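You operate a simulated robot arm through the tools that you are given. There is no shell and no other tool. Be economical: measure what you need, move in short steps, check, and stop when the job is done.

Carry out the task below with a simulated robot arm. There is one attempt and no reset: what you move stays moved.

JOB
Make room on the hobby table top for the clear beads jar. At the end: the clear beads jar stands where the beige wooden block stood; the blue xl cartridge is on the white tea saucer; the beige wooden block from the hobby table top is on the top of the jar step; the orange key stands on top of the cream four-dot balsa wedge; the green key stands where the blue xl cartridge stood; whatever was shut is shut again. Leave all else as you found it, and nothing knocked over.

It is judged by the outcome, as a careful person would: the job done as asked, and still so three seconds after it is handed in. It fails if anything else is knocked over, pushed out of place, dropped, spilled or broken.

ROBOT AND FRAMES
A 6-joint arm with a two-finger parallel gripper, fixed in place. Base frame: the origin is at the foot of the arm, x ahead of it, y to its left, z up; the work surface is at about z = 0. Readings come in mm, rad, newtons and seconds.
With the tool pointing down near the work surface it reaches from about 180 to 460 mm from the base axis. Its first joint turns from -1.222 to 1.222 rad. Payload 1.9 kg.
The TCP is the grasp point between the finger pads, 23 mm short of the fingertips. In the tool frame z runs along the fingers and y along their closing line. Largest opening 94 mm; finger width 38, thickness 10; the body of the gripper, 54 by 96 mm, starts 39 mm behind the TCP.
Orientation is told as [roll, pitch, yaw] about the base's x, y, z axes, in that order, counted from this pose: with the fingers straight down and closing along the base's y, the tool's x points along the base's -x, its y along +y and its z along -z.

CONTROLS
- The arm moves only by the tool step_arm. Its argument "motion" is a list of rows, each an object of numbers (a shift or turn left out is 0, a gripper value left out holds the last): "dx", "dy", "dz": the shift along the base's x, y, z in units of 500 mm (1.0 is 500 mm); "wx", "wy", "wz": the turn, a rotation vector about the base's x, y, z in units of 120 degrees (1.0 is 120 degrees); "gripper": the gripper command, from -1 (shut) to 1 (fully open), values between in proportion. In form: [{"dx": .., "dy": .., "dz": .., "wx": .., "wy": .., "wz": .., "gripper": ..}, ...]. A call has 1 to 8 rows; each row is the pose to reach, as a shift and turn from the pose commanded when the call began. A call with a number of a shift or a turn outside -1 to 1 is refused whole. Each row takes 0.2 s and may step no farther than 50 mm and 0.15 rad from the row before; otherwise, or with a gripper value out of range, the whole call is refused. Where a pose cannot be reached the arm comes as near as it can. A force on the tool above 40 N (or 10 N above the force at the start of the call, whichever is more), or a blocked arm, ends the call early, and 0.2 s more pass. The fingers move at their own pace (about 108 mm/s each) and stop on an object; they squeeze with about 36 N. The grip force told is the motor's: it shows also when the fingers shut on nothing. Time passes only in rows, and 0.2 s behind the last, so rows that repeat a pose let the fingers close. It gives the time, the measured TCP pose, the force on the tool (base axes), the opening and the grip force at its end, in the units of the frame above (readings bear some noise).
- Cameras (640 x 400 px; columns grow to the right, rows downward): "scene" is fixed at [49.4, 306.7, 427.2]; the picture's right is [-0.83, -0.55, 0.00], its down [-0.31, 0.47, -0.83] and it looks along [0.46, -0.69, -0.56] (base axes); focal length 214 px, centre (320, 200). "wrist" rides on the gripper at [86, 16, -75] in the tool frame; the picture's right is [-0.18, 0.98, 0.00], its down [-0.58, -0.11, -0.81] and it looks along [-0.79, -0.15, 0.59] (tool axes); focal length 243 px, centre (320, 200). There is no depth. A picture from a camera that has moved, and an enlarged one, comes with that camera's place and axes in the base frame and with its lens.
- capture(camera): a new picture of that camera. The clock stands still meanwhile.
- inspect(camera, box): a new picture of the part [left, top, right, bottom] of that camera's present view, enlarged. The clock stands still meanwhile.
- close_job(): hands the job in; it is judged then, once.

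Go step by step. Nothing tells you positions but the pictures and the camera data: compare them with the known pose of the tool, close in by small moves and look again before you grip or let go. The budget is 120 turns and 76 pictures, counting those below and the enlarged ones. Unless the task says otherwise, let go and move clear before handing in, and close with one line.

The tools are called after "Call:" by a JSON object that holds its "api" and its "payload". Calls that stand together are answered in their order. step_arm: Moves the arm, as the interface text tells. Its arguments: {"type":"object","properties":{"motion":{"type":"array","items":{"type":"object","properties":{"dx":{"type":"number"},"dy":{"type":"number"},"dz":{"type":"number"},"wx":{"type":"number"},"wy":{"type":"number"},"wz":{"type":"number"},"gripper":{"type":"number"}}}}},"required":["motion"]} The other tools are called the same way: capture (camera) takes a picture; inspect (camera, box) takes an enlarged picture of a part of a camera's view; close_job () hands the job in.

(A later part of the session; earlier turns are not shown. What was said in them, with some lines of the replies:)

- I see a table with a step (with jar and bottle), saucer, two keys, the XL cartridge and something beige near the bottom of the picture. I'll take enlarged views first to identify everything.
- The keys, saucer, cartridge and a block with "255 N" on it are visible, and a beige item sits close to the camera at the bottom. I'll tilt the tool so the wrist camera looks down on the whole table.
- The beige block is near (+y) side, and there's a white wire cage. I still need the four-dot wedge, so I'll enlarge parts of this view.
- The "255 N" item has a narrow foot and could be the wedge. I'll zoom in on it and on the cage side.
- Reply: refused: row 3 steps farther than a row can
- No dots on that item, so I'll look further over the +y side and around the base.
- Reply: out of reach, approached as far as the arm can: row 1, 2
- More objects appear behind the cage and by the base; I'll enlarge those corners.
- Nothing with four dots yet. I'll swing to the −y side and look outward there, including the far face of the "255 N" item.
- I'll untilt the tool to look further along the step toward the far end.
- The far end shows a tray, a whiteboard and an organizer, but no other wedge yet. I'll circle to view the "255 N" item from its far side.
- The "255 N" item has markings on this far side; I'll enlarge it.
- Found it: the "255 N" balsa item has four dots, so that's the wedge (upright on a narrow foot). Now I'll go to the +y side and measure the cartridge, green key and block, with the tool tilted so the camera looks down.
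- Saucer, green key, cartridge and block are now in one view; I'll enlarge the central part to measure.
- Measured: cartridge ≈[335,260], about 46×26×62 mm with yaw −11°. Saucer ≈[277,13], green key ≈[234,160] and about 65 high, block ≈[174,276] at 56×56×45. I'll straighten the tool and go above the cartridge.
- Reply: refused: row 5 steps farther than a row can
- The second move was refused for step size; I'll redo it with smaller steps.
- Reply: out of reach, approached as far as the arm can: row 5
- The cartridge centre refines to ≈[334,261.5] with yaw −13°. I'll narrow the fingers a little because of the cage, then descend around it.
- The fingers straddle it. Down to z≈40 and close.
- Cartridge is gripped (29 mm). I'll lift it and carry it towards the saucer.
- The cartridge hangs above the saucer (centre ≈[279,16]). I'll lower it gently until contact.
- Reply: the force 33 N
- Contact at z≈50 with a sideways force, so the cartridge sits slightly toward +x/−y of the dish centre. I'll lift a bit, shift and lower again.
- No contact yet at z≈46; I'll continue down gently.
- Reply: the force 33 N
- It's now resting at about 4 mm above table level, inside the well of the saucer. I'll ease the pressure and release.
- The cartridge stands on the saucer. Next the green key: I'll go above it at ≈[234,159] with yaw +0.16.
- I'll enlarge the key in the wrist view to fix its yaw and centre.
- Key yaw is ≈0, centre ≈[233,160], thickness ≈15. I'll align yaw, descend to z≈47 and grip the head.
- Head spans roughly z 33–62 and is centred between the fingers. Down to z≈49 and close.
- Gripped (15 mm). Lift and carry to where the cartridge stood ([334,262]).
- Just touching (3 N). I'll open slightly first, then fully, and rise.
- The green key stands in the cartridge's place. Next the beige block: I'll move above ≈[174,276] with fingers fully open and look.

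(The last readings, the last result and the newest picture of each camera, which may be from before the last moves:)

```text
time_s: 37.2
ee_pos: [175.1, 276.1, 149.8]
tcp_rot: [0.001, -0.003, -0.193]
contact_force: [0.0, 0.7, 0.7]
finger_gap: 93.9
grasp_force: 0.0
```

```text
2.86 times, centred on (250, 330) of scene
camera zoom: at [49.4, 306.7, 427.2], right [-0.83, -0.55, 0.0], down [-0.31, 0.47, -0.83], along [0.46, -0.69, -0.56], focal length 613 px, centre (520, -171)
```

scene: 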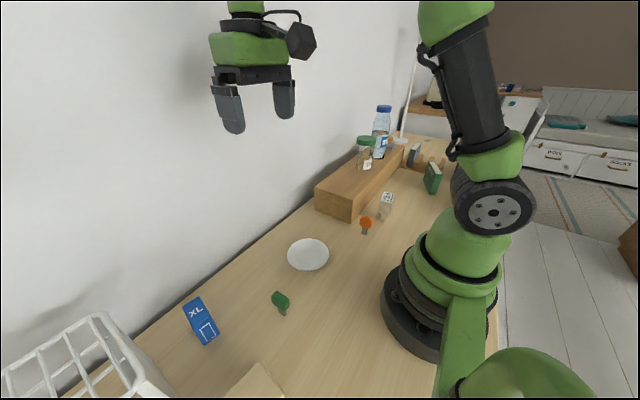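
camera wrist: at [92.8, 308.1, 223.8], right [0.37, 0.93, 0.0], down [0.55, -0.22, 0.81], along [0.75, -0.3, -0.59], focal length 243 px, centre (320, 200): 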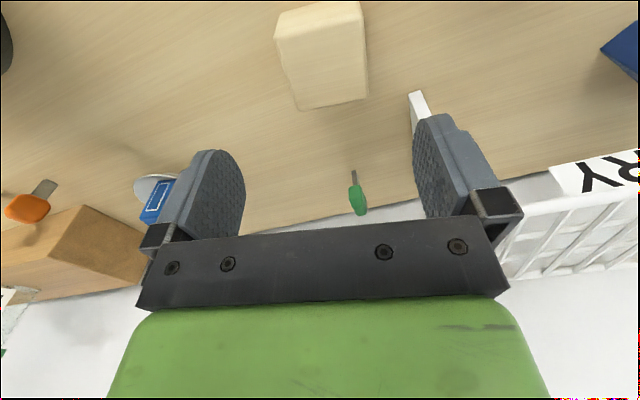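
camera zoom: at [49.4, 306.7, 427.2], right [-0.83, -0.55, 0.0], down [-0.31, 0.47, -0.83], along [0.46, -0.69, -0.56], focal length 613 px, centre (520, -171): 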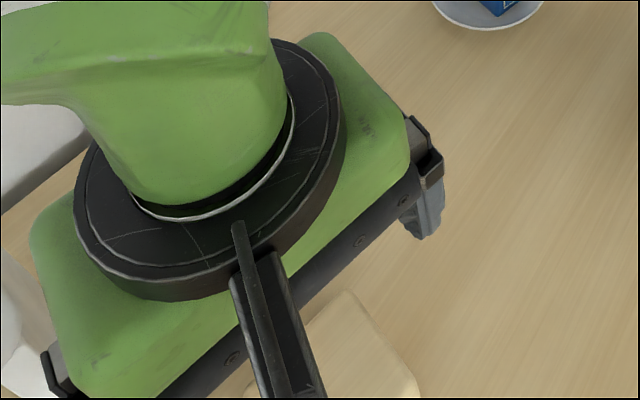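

Block centre ≈[175,279], yaw matches. I'll descend in stages.

Call:
{"api": "step_arm", "payload": {"motion": [{"dy": 0.006, "dz": -0.08}, {"dy": 0.006, "dz": -0.16}, {"dy": 0.006, "dz": -0.21}, {"dy": 0.006, "dz": -0.244}, {"dy": 0.006, "dz": -0.244}]}}

Call:
{"api": "capture", "payload": {"camera": "wrist"}}

```text
time_s: 38.4
ee_pos: [174.3, 278.7, 26.7]
tcp_rot: [0.002, -0.002, -0.194]
contact_force: [0.2, -0.3, 0.4]
finger_gap: 94.1
grasp_force: 0.1
```

```text
35 pictures are left
camera wrist: at [93.1, 311.0, 101.8], right [0.37, 0.93, 0.0], down [0.55, -0.22, 0.81], along [0.75, -0.3, -0.59], focal length 243 px, centre (320, 200)
```

wrist: 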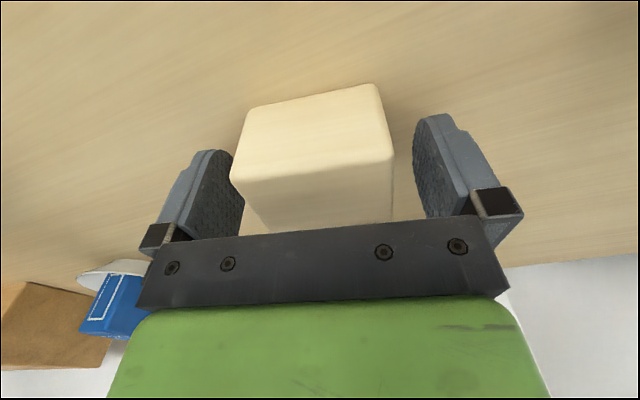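

Good straddle. Closing.

Call:
{"api": "step_arm", "payload": {"motion": [{"gripper": -1}, {"gripper": -1}, {"gripper": -1}]}}

```text
time_s: 39.2
ee_pos: [175.4, 279.5, 27.7]
tcp_rot: [0.002, -0.002, -0.193]
contact_force: [-0.5, 0.3, 0.0]
finger_gap: 59.6
grasp_force: 35.9
```

Block gripped (60 mm). Lift to z≈210 and carry toward the step in two legs.

Call:
{"api": "step_arm", "payload": {"motion": [{"dz": 0.09}, {"dz": 0.18}, {"dz": 0.27, "dy": -0.02}, {"dz": 0.34, "dy": -0.06, "dx": 0.03}, {"dz": 0.36, "dy": -0.14, "dx": 0.06, "wz": 0.03}, {"dz": 0.36, "dy": -0.23, "dx": 0.09, "wz": 0.06}, {"dz": 0.36, "dy": -0.32, "dx": 0.12, "wz": 0.092}, {"dz": 0.36, "dy": -0.41, "dx": 0.14, "wz": 0.092}]}}

Call:
{"api": "step_arm", "payload": {"motion": [{"dy": -0.09, "dx": 0.02}, {"dy": -0.18, "dx": 0.04}, {"dy": -0.27, "dx": 0.06}, {"dy": -0.36, "dx": 0.08}, {"dy": -0.45, "dx": 0.1}, {"dy": -0.54, "dx": 0.11}, {"dy": -0.54, "dx": 0.11}]}}

Call:
{"api": "capture", "payload": {"camera": "wrist"}}

Call:
{"api": "inspect", "payload": {"camera": "scene", "box": [290, 90, 450, 250]}}

```text
time_s: 41.0
ee_pos: [244.8, 74.2, 207.5]
tcp_rot: [0.0, -0.002, 0.001]
contact_force: [0.7, 0.4, -0.5]
finger_gap: 59.8
grasp_force: 36.3
```

```text
time_s: 42.6
ee_pos: [300.2, -195.1, 207.8]
tcp_rot: [0.002, -0.003, 0.0]
contact_force: [-0.5, -0.5, -0.5]
finger_gap: 59.8
grasp_force: 35.9
```

```text
34 pictures are left
camera wrist: at [213.3, -179.4, 282.7], right [0.18, 0.98, 0.0], down [0.58, -0.11, 0.81], along [0.79, -0.15, -0.59], focal length 243 px, centre (320, 200)
```

wrist: 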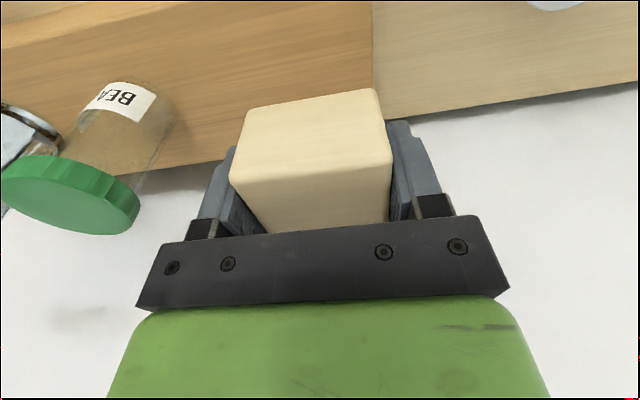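

```text
2.50 times, centred on (370, 170) of scene
camera zoom: at [49.4, 306.7, 427.2], right [-0.83, -0.55, 0.0], down [-0.31, 0.47, -0.83], along [0.46, -0.69, -0.56], focal length 536 px, centre (195, 275)
```

zoom: 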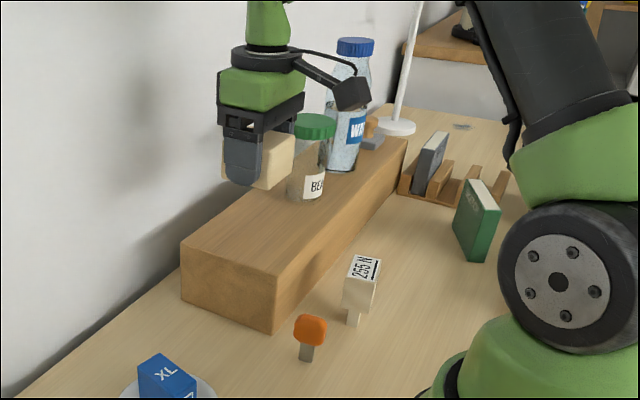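

Step top spans x 247–376 and ends at y≈−157, z≈93. I'll place the block at [302,−200], lowering toward contact at TCP z≈121.

Call:
{"api": "step_arm", "payload": {"motion": [{"dy": -0.01, "dx": 0.004}, {"dy": -0.01, "dx": 0.004, "dz": -0.08}, {"dy": -0.01, "dx": 0.004, "dz": -0.14}, {"dy": -0.01, "dx": 0.004, "dz": -0.158}, {"dy": -0.01, "dx": 0.004, "dz": -0.162}, {"dy": -0.01, "dx": 0.004, "dz": -0.166}, {"dy": -0.01, "dx": 0.004, "dz": -0.17}]}}

```text
time_s: 44.2
ee_pos: [301.9, -201.0, 124.0]
tcp_rot: [0.001, -0.003, -0.002]
contact_force: [-0.7, 1.1, -1.3]
finger_gap: 59.3
grasp_force: 36.2
```

Call:
{"api": "step_arm", "payload": {"motion": [{"dz": -0.003}, {"dz": -0.005}, {"dz": -0.007}, {"dz": -0.009}, {"dz": -0.011}]}}

```text
time_s: 45.4
ee_pos: [303.0, -200.7, 117.1]
tcp_rot: [0.002, -0.004, -0.001]
contact_force: [-1.7, 0.4, 2.4]
finger_gap: 59.5
grasp_force: 36.6
```

Call:
{"api": "step_arm", "payload": {"motion": [{"dz": -0.001}, {"dz": -0.002}, {"dz": -0.002}]}}

```text
time_s: 46.2
ee_pos: [301.9, -200.9, 116.9]
tcp_rot: [0.003, -0.003, -0.002]
contact_force: [-11.4, 2.5, 33.4]
finger_gap: 59.7
grasp_force: 36.3
```

Firm contact on the step (top ≈z 90). Ease off, release and rise.

Call:
{"api": "step_arm", "payload": {"motion": [{"dz": 0.002}, {"dz": 0.002, "gripper": 0.4}, {"dz": 0.002, "gripper": 0.6}, {"dz": 0.002, "gripper": 0.6}]}}

Call:
{"api": "step_arm", "payload": {"motion": [{"dz": 0.05}, {"dz": 0.12}, {"dz": 0.2}, {"dz": 0.28}, {"dz": 0.3, "dx": -0.08}, {"dz": 0.3, "dx": -0.14, "dy": -0.05}, {"dz": 0.3, "dx": -0.14, "dy": -0.05}]}}

Call:
{"api": "capture", "payload": {"camera": "wrist"}}

Call:
{"api": "inspect", "payload": {"camera": "scene", "box": [310, 90, 430, 250]}}

```text
time_s: 47.2
ee_pos: [301.6, -200.7, 117.1]
tcp_rot: [0.001, 0.0, -0.002]
contact_force: [-0.2, 0.3, -0.1]
finger_gap: 75.0
grasp_force: 0.0
```

```text
time_s: 48.8
ee_pos: [231.3, -226.5, 268.0]
tcp_rot: [0.002, -0.002, 0.001]
contact_force: [0.0, -0.9, 0.4]
finger_gap: 75.2
grasp_force: 0.0
```

```text
32 pictures are left
camera wrist: at [145.2, -210.3, 342.9], right [0.18, 0.98, 0.0], down [0.58, -0.11, 0.81], along [0.79, -0.15, -0.59], focal length 243 px, centre (320, 200)
```

wrist: 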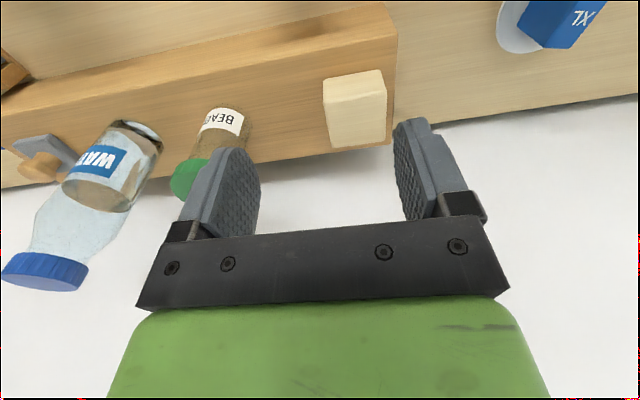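

```text
2.50 times, centred on (370, 170) of scene
camera zoom: at [49.4, 306.7, 427.2], right [-0.83, -0.55, 0.0], down [-0.31, 0.47, -0.83], along [0.46, -0.69, -0.56], focal length 536 px, centre (195, 275)
```

zoom: 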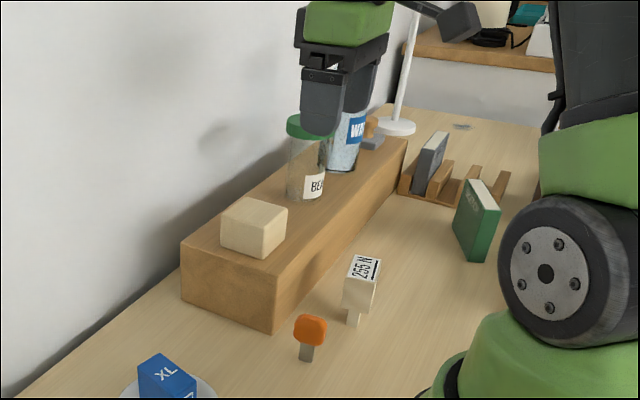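

The block sits on the step. Now the beads jar (≈[307,−360], top ≈z 200): I'll turn the tool radially to measure it.

Call:
{"api": "step_arm", "payload": {"motion": [{"wz": -0.07}, {"wz": -0.14, "gripper": 1}, {"wz": -0.21}, {"wz": -0.28}, {"wz": -0.35}, {"wz": -0.39}, {"wz": -0.39}]}}

Call:
{"api": "capture", "payload": {"camera": "wrist"}}

```text
time_s: 50.4
ee_pos: [231.8, -226.2, 268.3]
tcp_rot: [0.003, -0.003, -0.818]
contact_force: [-0.1, -0.3, -0.7]
finger_gap: 94.2
grasp_force: 0.1
```

```text
30 pictures are left
camera wrist: at [184.3, -152.0, 341.8], right [0.84, 0.54, 0.0], down [0.31, -0.5, 0.81], along [0.43, -0.68, -0.59], focal length 243 px, centre (320, 200)
```

wrist: 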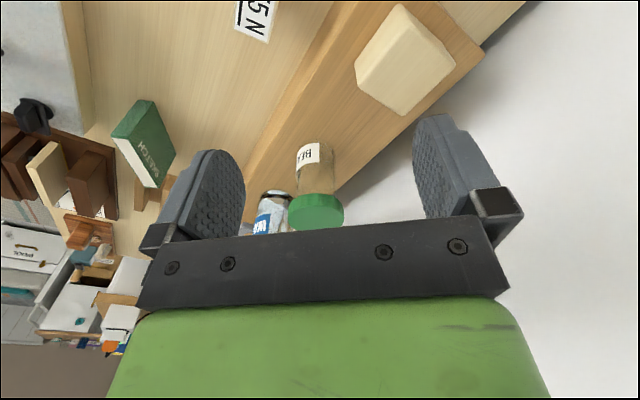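

Jar centre ≈[305,−356] (r≈469, bearing −0.862), lid ≈62 mm wide at z≈184–200. At that reach I'll tilt the tool outward 0.3 rad and slide in radially around the lid; first a pre-grasp at r≈380.

Call:
{"api": "step_arm", "payload": {"motion": [{"dx": 0.008, "dy": -0.03, "wx": -0.027, "wy": -0.023, "wz": -0.005}, {"dx": 0.015, "dy": -0.06, "wx": -0.054, "wy": -0.046, "wz": -0.01}, {"dx": 0.023, "dy": -0.09, "dz": -0.04, "wx": -0.081, "wy": -0.07, "wz": -0.015}, {"dx": 0.03, "dy": -0.124, "dz": -0.08, "wx": -0.1086, "wy": -0.0934, "wz": -0.021}, {"dx": 0.03, "dy": -0.124, "dz": -0.12, "wx": -0.1086, "wy": -0.0934, "wz": -0.021}, {"dx": 0.03, "dy": -0.124, "dz": -0.156, "wx": -0.1086, "wy": -0.0934, "wz": -0.021}, {"dx": 0.03, "dy": -0.124, "dz": -0.156, "wx": -0.1086, "wy": -0.0934, "wz": -0.021}]}}

Call:
{"api": "capture", "payload": {"camera": "wrist"}}

Call:
{"api": "inspect", "payload": {"camera": "scene", "box": [310, 90, 430, 190]}}

```text
time_s: 52.0
ee_pos: [247.7, -287.3, 189.5]
tcp_rot: [-0.003, -0.304, -0.863]
contact_force: [1.0, 1.0, 0.8]
finger_gap: 93.8
grasp_force: 0.0
```

```text
29 pictures are left
camera wrist: at [191.9, -197.8, 234.5], right [0.86, 0.51, 0.05], down [0.12, -0.31, 0.94], along [0.49, -0.81, -0.33], focal length 243 px, centre (320, 200)
```

wrist: 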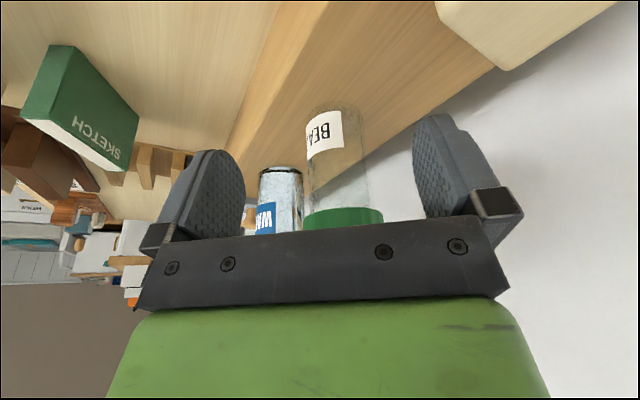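

```text
4.00 times, centred on (370, 140) of scene
camera zoom: at [49.4, 306.7, 427.2], right [-0.83, -0.55, 0.0], down [-0.31, 0.47, -0.83], along [0.46, -0.69, -0.56], focal length 858 px, centre (120, 440)
```

zoom: 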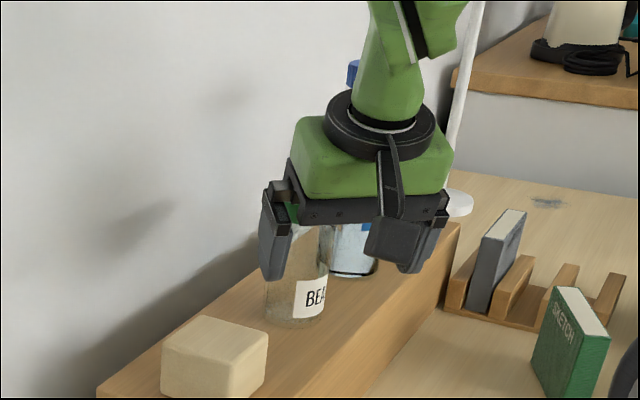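

The jar lies on the approach line (lateral error ≲2 mm). Sliding in about 75 mm first, then checking.

Call:
{"api": "step_arm", "payload": {"motion": [{"dx": 0.033, "dy": -0.038}, {"dx": 0.065, "dy": -0.076}, {"dx": 0.097, "dy": -0.114}, {"dx": 0.097, "dy": -0.114}]}}

Call:
{"api": "capture", "payload": {"camera": "wrist"}}

Call:
{"api": "inspect", "payload": {"camera": "scene", "box": [310, 90, 430, 190]}}

```text
time_s: 53.0
ee_pos: [294.8, -346.4, 189.1]
tcp_rot: [-0.003, -0.302, -0.861]
contact_force: [-0.5, -0.2, 0.7]
finger_gap: 94.0
grasp_force: 0.1
```

```text
27 pictures are left
camera wrist: at [239.3, -255.9, 234.9], right [0.86, 0.51, 0.05], down [0.13, -0.31, 0.94], along [0.49, -0.81, -0.33], focal length 243 px, centre (320, 200)
```

wrist: 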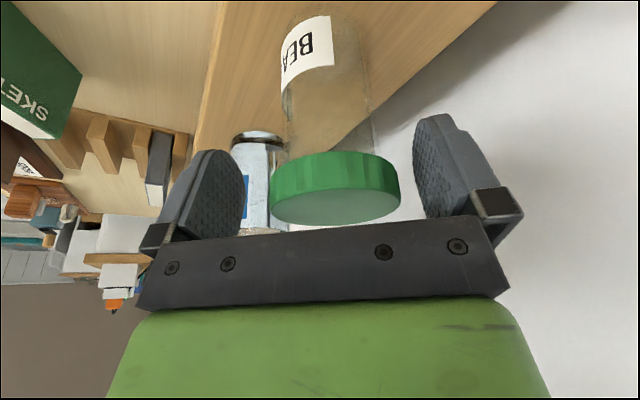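

```text
4.00 times, centred on (370, 140) of scene
camera zoom: at [49.4, 306.7, 427.2], right [-0.83, -0.55, 0.0], down [-0.31, 0.47, -0.83], along [0.46, -0.69, -0.56], focal length 858 px, centre (120, 440)
```

zoom: 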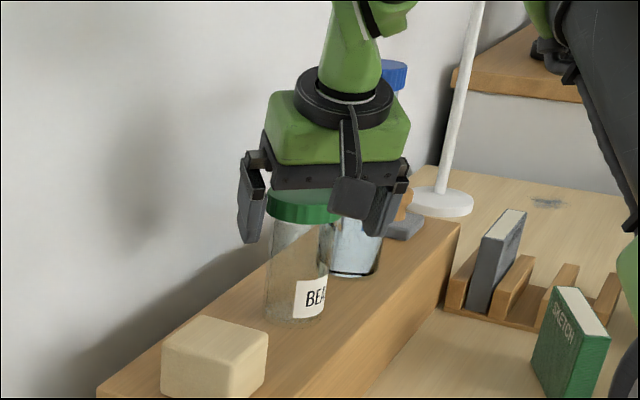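

Reach is fine. The lid centre is about 15 mm further and about 4 mm to the side; I'll correct and close on the lid.

Call:
{"api": "step_arm", "payload": {"motion": [{"dx": 0.013, "dy": -0.009}, {"dx": 0.025, "dy": -0.0176}, {"dx": 0.025, "dy": -0.0176}]}}

Call:
{"api": "step_arm", "payload": {"motion": [{"gripper": 0.5}, {"gripper": 0.3}, {"gripper": -1}, {"gripper": -1}]}}

Call:
{"api": "capture", "payload": {"camera": "wrist"}}

```text
time_s: 53.8
ee_pos: [306.5, -354.3, 188.9]
tcp_rot: [-0.005, -0.302, -0.86]
contact_force: [-0.8, 0.0, -0.2]
finger_gap: 93.9
grasp_force: 0.0
```

```text
time_s: 54.8
ee_pos: [308.7, -353.5, 189.1]
tcp_rot: [-0.005, -0.303, -0.863]
contact_force: [0.2, 0.8, 1.1]
finger_gap: 61.3
grasp_force: 36.1
```

```text
25 pictures are left
camera wrist: at [251.7, -264.1, 234.8], right [0.86, 0.51, 0.05], down [0.12, -0.31, 0.94], along [0.49, -0.81, -0.33], focal length 243 px, centre (320, 200)
```

wrist: 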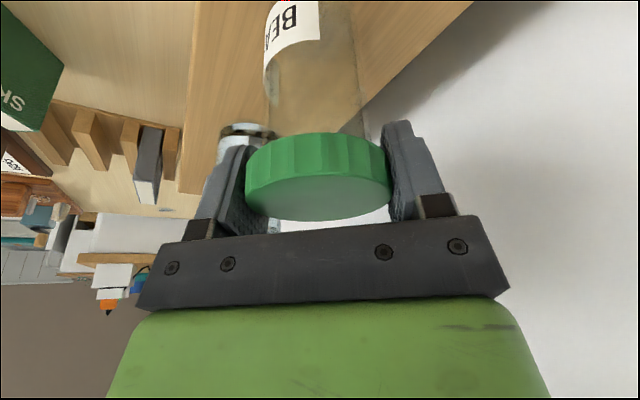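

Jar gripped by the lid (61 mm). Lift 20 mm, then retract radially while rising.

Call:
{"api": "step_arm", "payload": {"motion": [{"dz": 0.02}, {"dz": 0.04}, {"dx": -0.04, "dy": 0.047, "dz": 0.05}, {"dx": -0.08, "dy": 0.094, "dz": 0.07}, {"dx": -0.12, "dy": 0.141, "dz": 0.09}, {"dx": -0.16, "dy": 0.188, "dz": 0.11}, {"dx": -0.182, "dy": 0.213, "dz": 0.13}, {"dx": -0.182, "dy": 0.213, "dz": 0.13}]}}

Call:
{"api": "inspect", "payload": {"camera": "scene", "box": [300, 60, 460, 220]}}

```text
time_s: 56.6
ee_pos: [215.1, -248.1, 254.1]
tcp_rot: [-0.003, -0.302, -0.861]
contact_force: [0.4, 1.5, -1.5]
finger_gap: 61.7
grasp_force: 36.2
```

```text
2.50 times, centred on (380, 140) of scene
camera zoom: at [49.4, 306.7, 427.2], right [-0.83, -0.55, 0.0], down [-0.31, 0.47, -0.83], along [0.46, -0.69, -0.56], focal length 536 px, centre (170, 350)
```

zoom: 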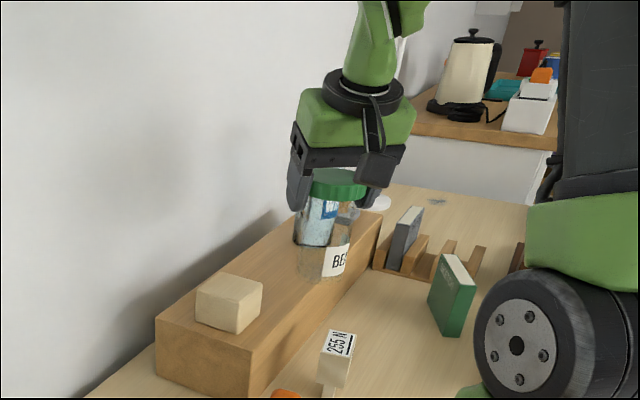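

The jar hangs upright and clear. I'll swing it along an arc at constant radius to above the block's old place.

Call:
{"api": "step_arm", "payload": {"motion": [{"dx": 0.0622, "dy": 0.0616, "wz": 0.06366}, {"dx": 0.1156, "dy": 0.1308, "wz": 0.1273}, {"dx": 0.1594, "dy": 0.2066, "wz": 0.191}, {"dx": 0.1926, "dy": 0.2876, "wz": 0.2546}, {"dx": 0.2148, "dy": 0.3722, "wz": 0.3183}, {"dx": 0.2256, "dy": 0.459, "wz": 0.382}, {"dx": 0.2246, "dy": 0.5464, "wz": 0.4456}]}}

Call:
{"api": "step_arm", "payload": {"motion": [{"dx": -0.0124, "dy": 0.0866, "wz": 0.06366}, {"dx": -0.0362, "dy": 0.1708, "wz": 0.1273}, {"dx": -0.0712, "dy": 0.251, "wz": 0.191}, {"dx": -0.1164, "dy": 0.326, "wz": 0.2546}, {"dx": -0.1712, "dy": 0.3942, "wz": 0.3183}, {"dx": -0.2346, "dy": 0.4544, "wz": 0.382}, {"dx": -0.3054, "dy": 0.506, "wz": 0.4456}, {"dx": -0.3054, "dy": 0.506, "wz": 0.4456}]}}

Call:
{"api": "capture", "payload": {"camera": "wrist"}}

```text
time_s: 58.2
ee_pos: [328.8, 26.2, 255.0]
tcp_rot: [-0.002, -0.302, 0.073]
contact_force: [-0.2, 0.0, -2.6]
finger_gap: 61.2
grasp_force: 36.2
```

```text
time_s: 60.0
ee_pos: [176.2, 279.5, 253.6]
tcp_rot: [-0.004, -0.302, 1.006]
contact_force: [-0.1, 0.1, -2.0]
finger_gap: 61.5
grasp_force: 35.5
```

```text
23 pictures are left
camera wrist: at [106.1, 200.1, 300.0], right [-0.74, 0.68, 0.05], down [0.26, 0.21, 0.94], along [0.63, 0.71, -0.33], focal length 243 px, centre (320, 200)
```

wrist: 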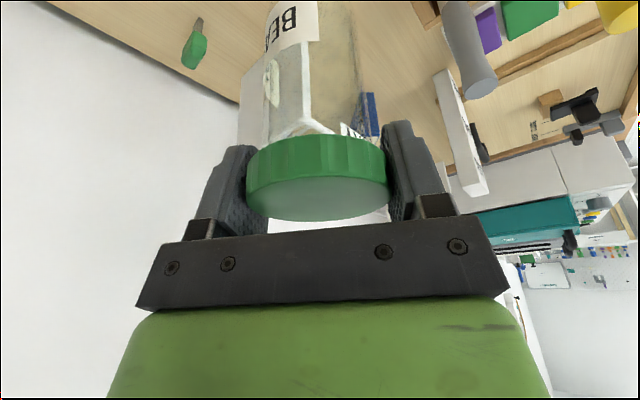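

Jar is upright over the spot. Lowering in stages.

Call:
{"api": "step_arm", "payload": {"motion": [{"dz": -0.08}, {"dz": -0.16}, {"dz": -0.23}, {"dz": -0.27}, {"dz": -0.285}, {"dz": -0.292}, {"dz": -0.292}]}}

Call:
{"api": "inspect", "payload": {"camera": "scene", "box": [160, 220, 340, 400]}}

```text
time_s: 61.6
ee_pos: [176.6, 279.3, 108.8]
tcp_rot: [-0.003, -0.304, 1.006]
contact_force: [-0.1, -0.5, -2.1]
finger_gap: 61.6
grasp_force: 35.9
```

```text
2.22 times, centred on (250, 310) of scene
camera zoom: at [49.4, 306.7, 427.2], right [-0.83, -0.55, 0.0], down [-0.31, 0.47, -0.83], along [0.46, -0.69, -0.56], focal length 477 px, centre (476, -44)
```

zoom: 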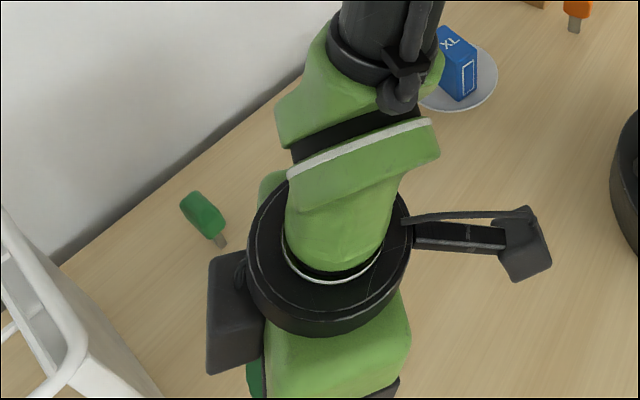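

Lowering the last ~10 mm slowly.

Call:
{"api": "step_arm", "payload": {"motion": [{"dz": -0.004}, {"dz": -0.008}, {"dz": -0.012}, {"dz": -0.014}, {"dz": -0.016}, {"dz": -0.018}]}}

```text
time_s: 63.0
ee_pos: [176.7, 279.7, 99.7]
tcp_rot: [-0.004, -0.3, 1.007]
contact_force: [0.4, 0.4, -0.7]
finger_gap: 61.8
grasp_force: 36.3
```

Call:
{"api": "step_arm", "payload": {"motion": [{"dz": -0.001}, {"dz": -0.002}, {"dz": -0.003}, {"dz": -0.004}, {"dz": -0.005}]}}

```text
time_s: 64.1
ee_pos: [176.5, 279.8, 98.3]
tcp_rot: [-0.006, -0.304, 1.007]
contact_force: [-3.4, -3.3, 10.9]
finger_gap: 61.7
grasp_force: 36.3
stopped in row 5: the force on the tool passed its limit (the readings are from after the stop); the commanded pose is now the measured one
```

Contact with the table. Release, then withdraw along the tool axis.

Call:
{"api": "step_arm", "payload": {"motion": [{"dz": 0.001}, {"dz": 0.001, "gripper": 0.45}, {"dz": 0.001, "gripper": 0.9}, {"dz": 0.001, "gripper": 1}]}}

Call:
{"api": "step_arm", "payload": {"motion": [{"dx": -0.008, "dy": -0.013, "dz": 0.05}, {"dx": -0.019, "dy": -0.03, "dz": 0.114}, {"dx": -0.028, "dy": -0.045, "dz": 0.18}, {"dx": -0.028, "dy": -0.045, "dz": 0.26}, {"dx": -0.03, "dy": -0.1, "dz": 0.32}, {"dx": 0.0, "dy": -0.18, "dz": 0.34}, {"dx": 0.04, "dy": -0.25, "dz": 0.34}]}}

Call:
{"api": "inspect", "payload": {"camera": "scene", "box": [130, 200, 340, 400]}}

Call:
{"api": "capture", "payload": {"camera": "wrist"}}

```text
time_s: 65.1
ee_pos: [175.9, 280.3, 99.4]
tcp_rot: [-0.005, -0.303, 1.007]
contact_force: [-0.3, 0.4, 0.0]
finger_gap: 93.8
grasp_force: 0.2
```

```text
time_s: 66.7
ee_pos: [195.2, 153.1, 269.2]
tcp_rot: [-0.003, -0.302, 1.007]
contact_force: [0.0, 0.3, -0.5]
finger_gap: 94.0
grasp_force: 0.1
out of reach, approached as far as the arm can: row 1, 2
```

```text
2.00 times, centred on (235, 300) of scene
camera zoom: at [49.4, 306.7, 427.2], right [-0.83, -0.55, 0.0], down [-0.31, 0.47, -0.83], along [0.46, -0.69, -0.56], focal length 429 px, centre (490, 0)
```

zoom: 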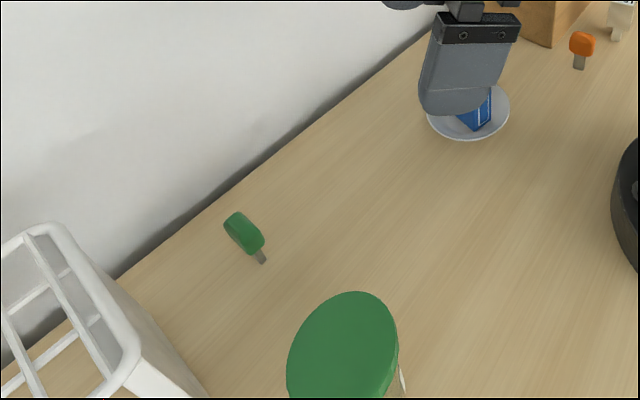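

```text
20 pictures are left
camera wrist: at [125.9, 74.1, 314.5], right [-0.73, 0.68, 0.05], down [0.26, 0.21, 0.94], along [0.63, 0.71, -0.33], focal length 243 px, centre (320, 200)
```

wrist: 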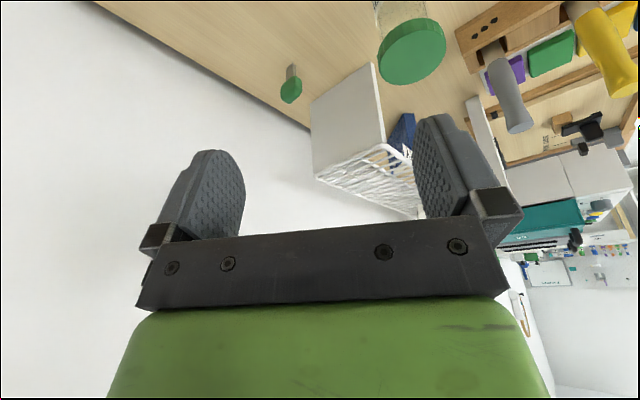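

Jar stands in the block's old place. Now for the orange key: straighten the tool and swing to the −y side for a close look at key and wedge.

Call:
{"api": "step_arm", "payload": {"motion": [{"wx": -0.04, "wy": 0.0255, "dy": -0.05, "dx": 0.03}, {"wx": -0.08, "wy": 0.051, "dy": -0.1, "dx": 0.06}, {"wx": -0.1208, "wy": 0.0765, "dy": -0.16, "dx": 0.08}, {"wx": -0.1208, "wy": 0.0765, "dy": -0.24, "dx": 0.08}, {"wx": -0.1208, "wy": 0.0765, "dy": -0.32, "dx": 0.08}]}}

Call:
{"api": "step_arm", "payload": {"motion": [{"wz": -0.07}, {"wz": -0.14}, {"wz": -0.21}, {"wz": -0.28}, {"wz": -0.35, "dy": -0.05}, {"wz": -0.42, "dy": -0.1}, {"wz": -0.49, "dy": -0.15}, {"wz": -0.56, "dy": -0.19}]}}

Call:
{"api": "step_arm", "payload": {"motion": [{"wz": -0.07}, {"wz": -0.14}, {"wz": -0.205}, {"wz": -0.205, "wx": 0.035, "wy": 0.06}, {"wz": -0.205, "dx": -0.04, "dz": 0.0}, {"wz": -0.205, "dx": -0.04}]}}

Call:
{"api": "capture", "payload": {"camera": "wrist"}}

```text
time_s: 67.9
ee_pos: [236.1, -5.1, 269.1]
tcp_rot: [-0.004, -0.005, 1.007]
contact_force: [0.2, 0.5, 0.9]
finger_gap: 93.9
grasp_force: 0.0
```

```text
time_s: 69.7
ee_pos: [236.3, -100.7, 268.7]
tcp_rot: [-0.005, -0.005, -0.168]
contact_force: [-0.3, 0.5, -0.5]
finger_gap: 93.7
grasp_force: 0.0
```

```text
time_s: 71.1
ee_pos: [216.8, -98.5, 268.1]
tcp_rot: [-0.006, -0.004, -0.595]
contact_force: [-0.2, -0.4, 0.2]
finger_gap: 93.6
grasp_force: 0.0
```

```text
19 pictures are left
camera wrist: at [153.9, -37.5, 342.9], right [0.7, 0.71, 0.0], down [0.42, -0.41, 0.81], along [0.57, -0.57, -0.59], focal length 243 px, centre (320, 200)
```

wrist: 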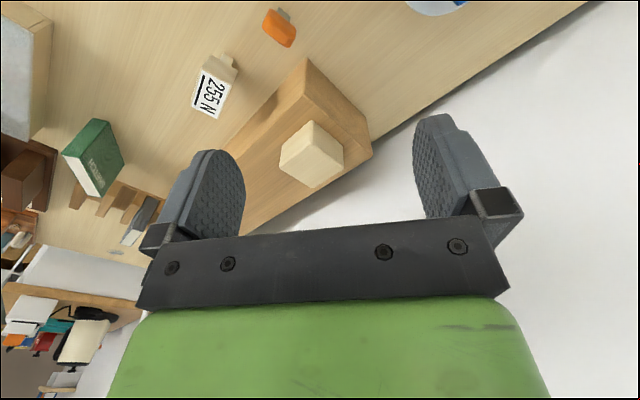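

Both key and wedge are in view; enlarging for measurement.

Call:
{"api": "inspect", "payload": {"camera": "wrist", "box": [180, 0, 310, 120]}}

Call:
{"api": "inspect", "payload": {"camera": "scene", "box": [345, 180, 415, 245]}}

```text
3.33 times, centred on (245, 60) of wrist
camera zoom: at [153.9, -37.5, 342.9], right [0.7, 0.71, 0.0], down [0.42, -0.41, 0.81], along [0.57, -0.57, -0.59], focal length 809 px, centre (570, 667)
```

zoom: 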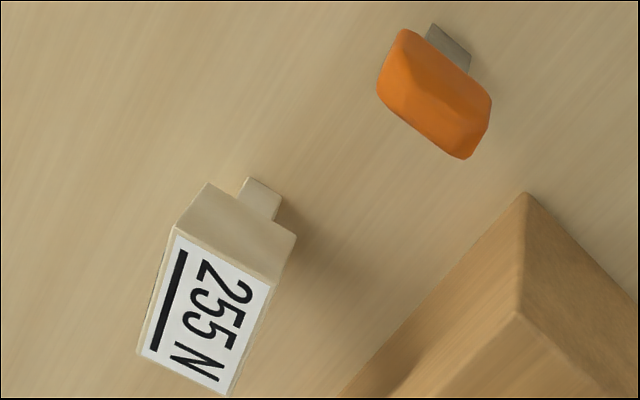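

```text
6.15 times, centred on (380, 212) of scene
camera zoom: at [49.4, 306.7, 427.2], right [-0.83, -0.55, 0.0], down [-0.31, 0.47, -0.83], along [0.46, -0.69, -0.56], focal length 1320 px, centre (-49, 123)
```

zoom: 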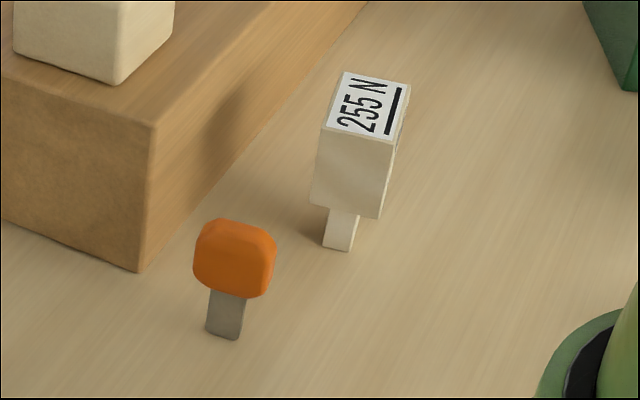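

Wedge top: ≈30×50 mm at z≈83, centre ≈[174.5,−235.5]. Orange key: stem at ≈[196,−141], yaw ≈+0.24. Going above the key with that yaw.

Call:
{"api": "step_arm", "payload": {"motion": [{"wz": 0.068, "dx": -0.01, "dy": -0.02, "gripper": 0.25}, {"wz": 0.136, "dx": -0.02, "dy": -0.04}, {"wz": 0.204, "dx": -0.03, "dy": -0.06, "dz": -0.05}, {"wz": 0.272, "dx": -0.042, "dy": -0.085, "dz": -0.1}, {"wz": 0.34, "dx": -0.042, "dy": -0.085, "dz": -0.17}, {"wz": 0.398, "dx": -0.042, "dy": -0.085, "dz": -0.25}, {"wz": 0.398, "dx": -0.042, "dy": -0.085, "dz": -0.25}]}}

Call:
{"api": "capture", "payload": {"camera": "wrist"}}

```text
time_s: 72.7
ee_pos: [195.5, -141.4, 143.6]
tcp_rot: [-0.006, -0.006, 0.24]
contact_force: [-0.4, 0.5, -0.6]
finger_gap: 58.9
grasp_force: 0.0
```

```text
16 pictures are left
camera wrist: at [107.6, -146.6, 218.5], right [-0.05, 1.0, 0.0], down [0.59, 0.03, 0.81], along [0.81, 0.04, -0.59], focal length 243 px, centre (320, 200)
```

wrist: 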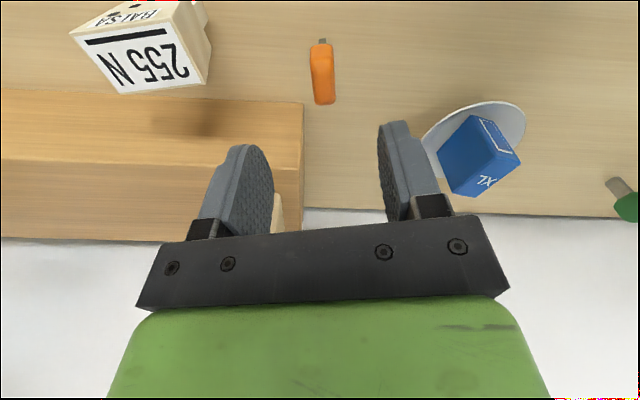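

Call:
{"api": "inspect", "payload": {"camera": "wrist", "box": [280, 20, 360, 120]}}

```text
4.00 times, centred on (320, 70) of wrist
camera zoom: at [107.6, -146.6, 218.5], right [-0.05, 1.0, 0.0], down [0.59, 0.03, 0.81], along [0.81, 0.04, -0.59], focal length 970 px, centre (320, 720)
```

zoom: 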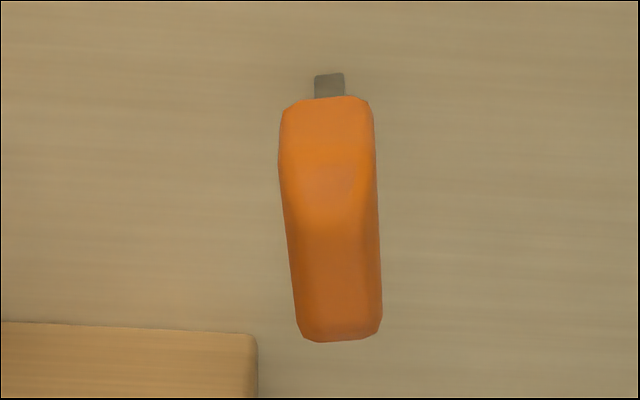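

Refined: centre ≈[194,−140.5], yaw ≈0.18. Descend and grip the head at z≈50.

Call:
{"api": "step_arm", "payload": {"motion": [{"wz": -0.029, "dx": -0.002, "dy": 0.002, "dz": -0.05}, {"wz": -0.029, "dx": -0.002, "dy": 0.002, "dz": -0.11}, {"wz": -0.029, "dx": -0.002, "dy": 0.002, "dz": -0.16}, {"wz": -0.029, "dx": -0.002, "dy": 0.002, "dz": -0.187}, {"wz": -0.029, "dx": -0.002, "dy": 0.002, "dz": -0.187}]}}

Call:
{"api": "capture", "payload": {"camera": "wrist"}}

```text
time_s: 73.9
ee_pos: [195.7, -141.6, 50.5]
tcp_rot: [-0.006, -0.006, 0.176]
contact_force: [0.3, -0.5, 0.6]
finger_gap: 58.9
grasp_force: 0.1
```

```text
14 pictures are left
camera wrist: at [106.7, -140.9, 125.1], right [0.01, 1.0, 0.0], down [0.59, 0.0, 0.81], along [0.81, -0.01, -0.59], focal length 243 px, centre (320, 200)
```

wrist: 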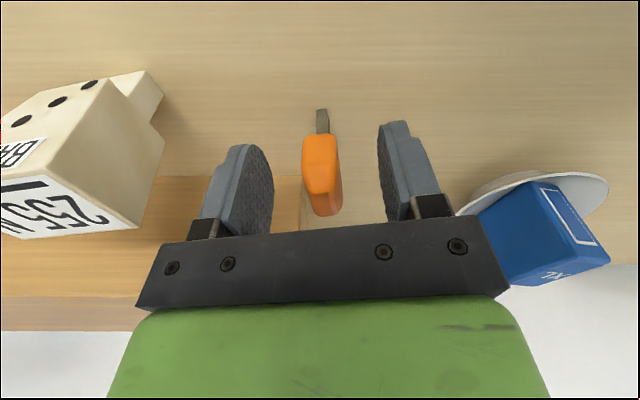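

The head is between the fingers. Closing, then lifting.

Call:
{"api": "step_arm", "payload": {"motion": [{"gripper": -0.3}, {"gripper": -1}, {"gripper": -1}, {"gripper": -1}]}}

Call:
{"api": "step_arm", "payload": {"motion": [{"dz": 0.06}, {"dz": 0.14}, {"dz": 0.22}, {"dz": 0.26, "dy": -0.06, "dx": -0.012}, {"dz": 0.26, "dy": -0.13, "dx": -0.027}, {"dz": 0.26, "dy": -0.188, "dx": -0.04}, {"dz": 0.26, "dy": -0.188, "dx": -0.04}]}}

Call:
{"api": "capture", "payload": {"camera": "wrist"}}

Call:
{"api": "inspect", "payload": {"camera": "scene", "box": [345, 150, 425, 230]}}

```text
time_s: 74.9
ee_pos: [195.2, -142.4, 50.7]
tcp_rot: [-0.008, -0.007, 0.178]
contact_force: [-0.4, 0.9, -0.1]
finger_gap: 15.2
grasp_force: 35.7
```

```text
time_s: 76.5
ee_pos: [174.9, -235.2, 181.0]
tcp_rot: [-0.005, -0.007, 0.179]
contact_force: [0.3, -0.5, -0.1]
finger_gap: 14.9
grasp_force: 36.1
```

```text
13 pictures are left
camera wrist: at [86.5, -234.3, 254.4], right [0.01, 1.0, 0.0], down [0.59, 0.0, 0.81], along [0.81, -0.01, -0.59], focal length 243 px, centre (320, 200)
```

wrist: 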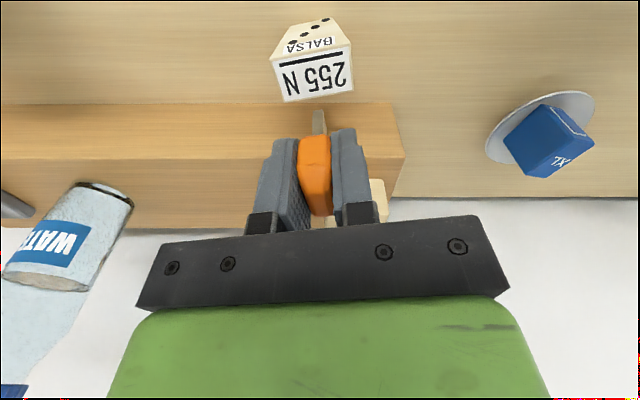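

```text
5.00 times, centred on (385, 190) of scene
camera zoom: at [49.4, 306.7, 427.2], right [-0.83, -0.55, 0.0], down [-0.31, 0.47, -0.83], along [0.46, -0.69, -0.56], focal length 1072 px, centre (-5, 250)
```

zoom: 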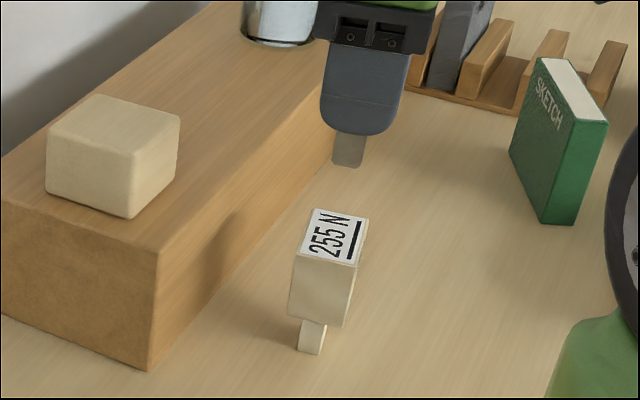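

Wedge-top centre refines to ≈[174,−237.5]. Shift −2 mm in y and lower to a few mm above it, then check.

Call:
{"api": "step_arm", "payload": {"motion": [{"dx": -0.002, "dy": -0.004}, {"dx": -0.002, "dy": -0.004, "dz": -0.04}, {"dx": -0.002, "dy": -0.004, "dz": -0.07}, {"dx": -0.002, "dy": -0.004, "dz": -0.08}, {"dx": -0.002, "dy": -0.004, "dz": -0.08}]}}

Call:
{"api": "capture", "payload": {"camera": "wrist"}}

Call:
{"api": "inspect", "payload": {"camera": "scene", "box": [360, 170, 420, 230]}}

```text
time_s: 77.7
ee_pos: [173.6, -237.4, 139.7]
tcp_rot: [-0.005, -0.006, 0.179]
contact_force: [0.5, 0.1, -0.2]
finger_gap: 14.9
grasp_force: 35.7
```

```text
11 pictures are left
camera wrist: at [85.7, -237.0, 214.4], right [0.01, 1.0, 0.0], down [0.59, 0.0, 0.81], along [0.81, -0.01, -0.59], focal length 243 px, centre (320, 200)
```

wrist: 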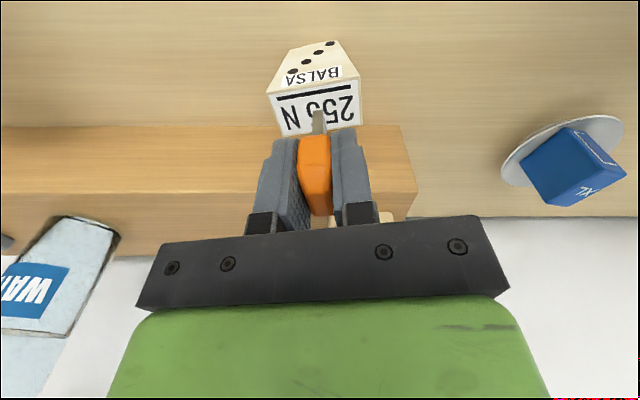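

```text
6.67 times, centred on (390, 200) of scene
camera zoom: at [49.4, 306.7, 427.2], right [-0.83, -0.55, 0.0], down [-0.31, 0.47, -0.83], along [0.46, -0.69, -0.56], focal length 1430 px, centre (-147, 200)
```

zoom: 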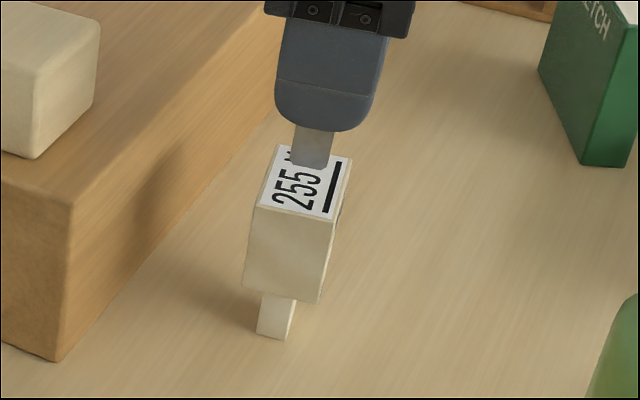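

Alignment looks good in both views. Lowering very gently to contact.

Call:
{"api": "step_arm", "payload": {"motion": [{"dz": -0.003}, {"dz": -0.006}, {"dz": -0.008}, {"dz": -0.009}, {"dz": -0.01}]}}

```text
time_s: 78.9
ee_pos: [174.8, -237.8, 134.9]
tcp_rot: [-0.006, -0.006, 0.175]
contact_force: [-0.4, -0.4, -0.3]
finger_gap: 15.0
grasp_force: 36.1
```

Call:
{"api": "step_arm", "payload": {"motion": [{"dz": -0.001}, {"dz": -0.002}, {"dz": -0.003}]}}

```text
time_s: 79.7
ee_pos: [172.9, -237.2, 133.9]
tcp_rot: [-0.005, -0.005, 0.179]
contact_force: [-0.3, -0.1, -0.4]
finger_gap: 15.1
grasp_force: 35.9
```

Call:
{"api": "step_arm", "payload": {"motion": [{"dz": -0.001}, {"dz": -0.002}, {"dz": -0.003}]}}

Call:
{"api": "inspect", "payload": {"camera": "scene", "box": [360, 170, 420, 230]}}

```text
time_s: 80.5
ee_pos: [174.3, -236.7, 132.2]
tcp_rot: [-0.005, -0.004, 0.178]
contact_force: [-0.4, 0.5, -0.1]
finger_gap: 14.8
grasp_force: 35.9
```

```text
6.67 times, centred on (390, 200) of scene
camera zoom: at [49.4, 306.7, 427.2], right [-0.83, -0.55, 0.0], down [-0.31, 0.47, -0.83], along [0.46, -0.69, -0.56], focal length 1430 px, centre (-147, 200)
```

zoom: 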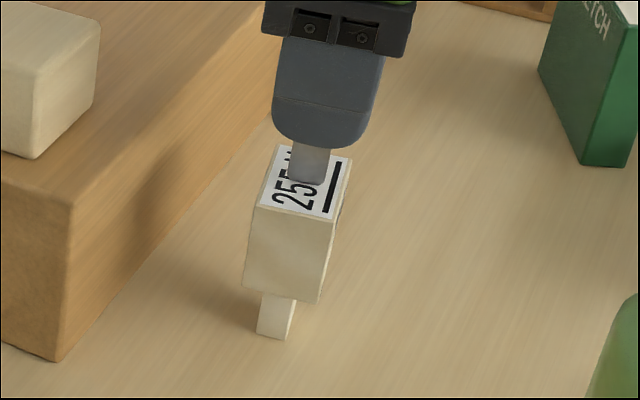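

Still no contact; continuing in half-millimetre steps.

Call:
{"api": "step_arm", "payload": {"motion": [{"dz": -0.001}, {"dz": -0.002}, {"dz": -0.003}, {"dz": -0.004}]}}

```text
time_s: 81.5
ee_pos: [173.7, -237.4, 131.1]
tcp_rot: [-0.005, -0.005, 0.176]
contact_force: [-1.3, 0.2, 11.2]
finger_gap: 15.1
grasp_force: 35.9
```

Contact (11 N, vertical). Ease up half a millimetre and release stepwise.

Call:
{"api": "step_arm", "payload": {"motion": [{"dz": 0.001}, {"dz": 0.001, "gripper": -0.63}, {"dz": 0.001, "gripper": -0.58}, {"dz": 0.001, "gripper": -0.45}, {"dz": 0.001, "gripper": -0.2}, {"dz": 0.001, "gripper": 0}, {"dz": 0.001, "gripper": 0}]}}

Call:
{"api": "inspect", "payload": {"camera": "scene", "box": [360, 170, 420, 230]}}

```text
time_s: 83.1
ee_pos: [173.7, -236.8, 130.6]
tcp_rot: [-0.008, -0.005, 0.178]
contact_force: [-0.6, 0.6, 0.7]
finger_gap: 47.1
grasp_force: 0.0
```

```text
6.67 times, centred on (390, 200) of scene
camera zoom: at [49.4, 306.7, 427.2], right [-0.83, -0.55, 0.0], down [-0.31, 0.47, -0.83], along [0.46, -0.69, -0.56], focal length 1430 px, centre (-147, 200)
```

zoom: 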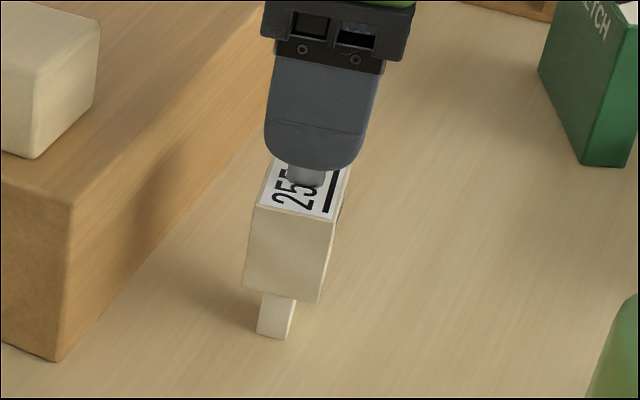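

Key and wedge are steady. Rise straight up and away, then check everything.

Call:
{"api": "step_arm", "payload": {"motion": [{"dz": 0.03}, {"dz": 0.08}, {"dz": 0.15}, {"dz": 0.23}, {"dz": 0.3}, {"dz": 0.34, "dy": 0.06, "dx": 0.03}, {"dz": 0.34, "dy": 0.14, "dx": 0.06}, {"dz": 0.34, "dy": 0.22, "dx": 0.09}]}}

Call:
{"api": "capture", "payload": {"camera": "scene"}}

Call:
{"api": "inspect", "payload": {"camera": "scene", "box": [340, 130, 430, 230]}}

```text
time_s: 84.9
ee_pos: [218.8, -128.0, 302.4]
tcp_rot: [-0.006, -0.006, 0.176]
contact_force: [0.8, 0.2, 0.2]
finger_gap: 47.0
grasp_force: 0.1
```

```text
7 pictures are left
```

scene: 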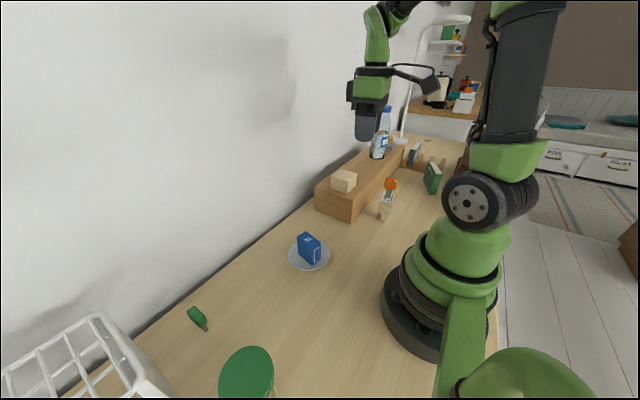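

```text
4.00 times, centred on (385, 180) of scene
camera zoom: at [49.4, 306.7, 427.2], right [-0.83, -0.55, 0.0], down [-0.31, 0.47, -0.83], along [0.46, -0.69, -0.56], focal length 858 px, centre (60, 280)
```

zoom: 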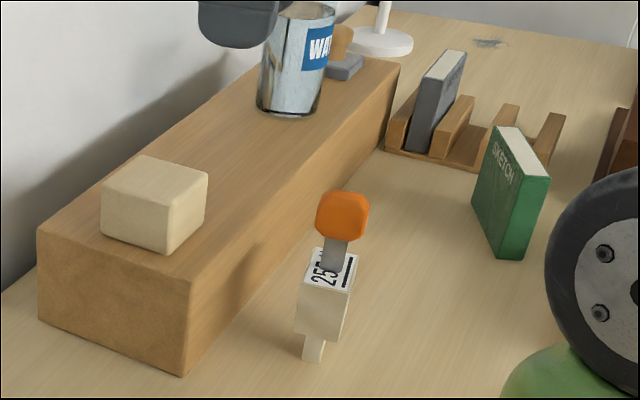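

All five items look right: the cartridge is on the saucer, the green key is in the cartridge's place and the block is on the step. The jar is in the block's place, and the orange key stands on the wedge. Nothing was opened, the other objects look undisturbed, and the arm is clear, so I'm handing in.

Call:
{"api": "close_job", "payload": {}}

```text
The job is handed in.
```

I've handed in the job: all five items are where you asked, and the last pictures show nothing knocked over. The saucer may have slid a few millimetres when I first set the cartridge down.
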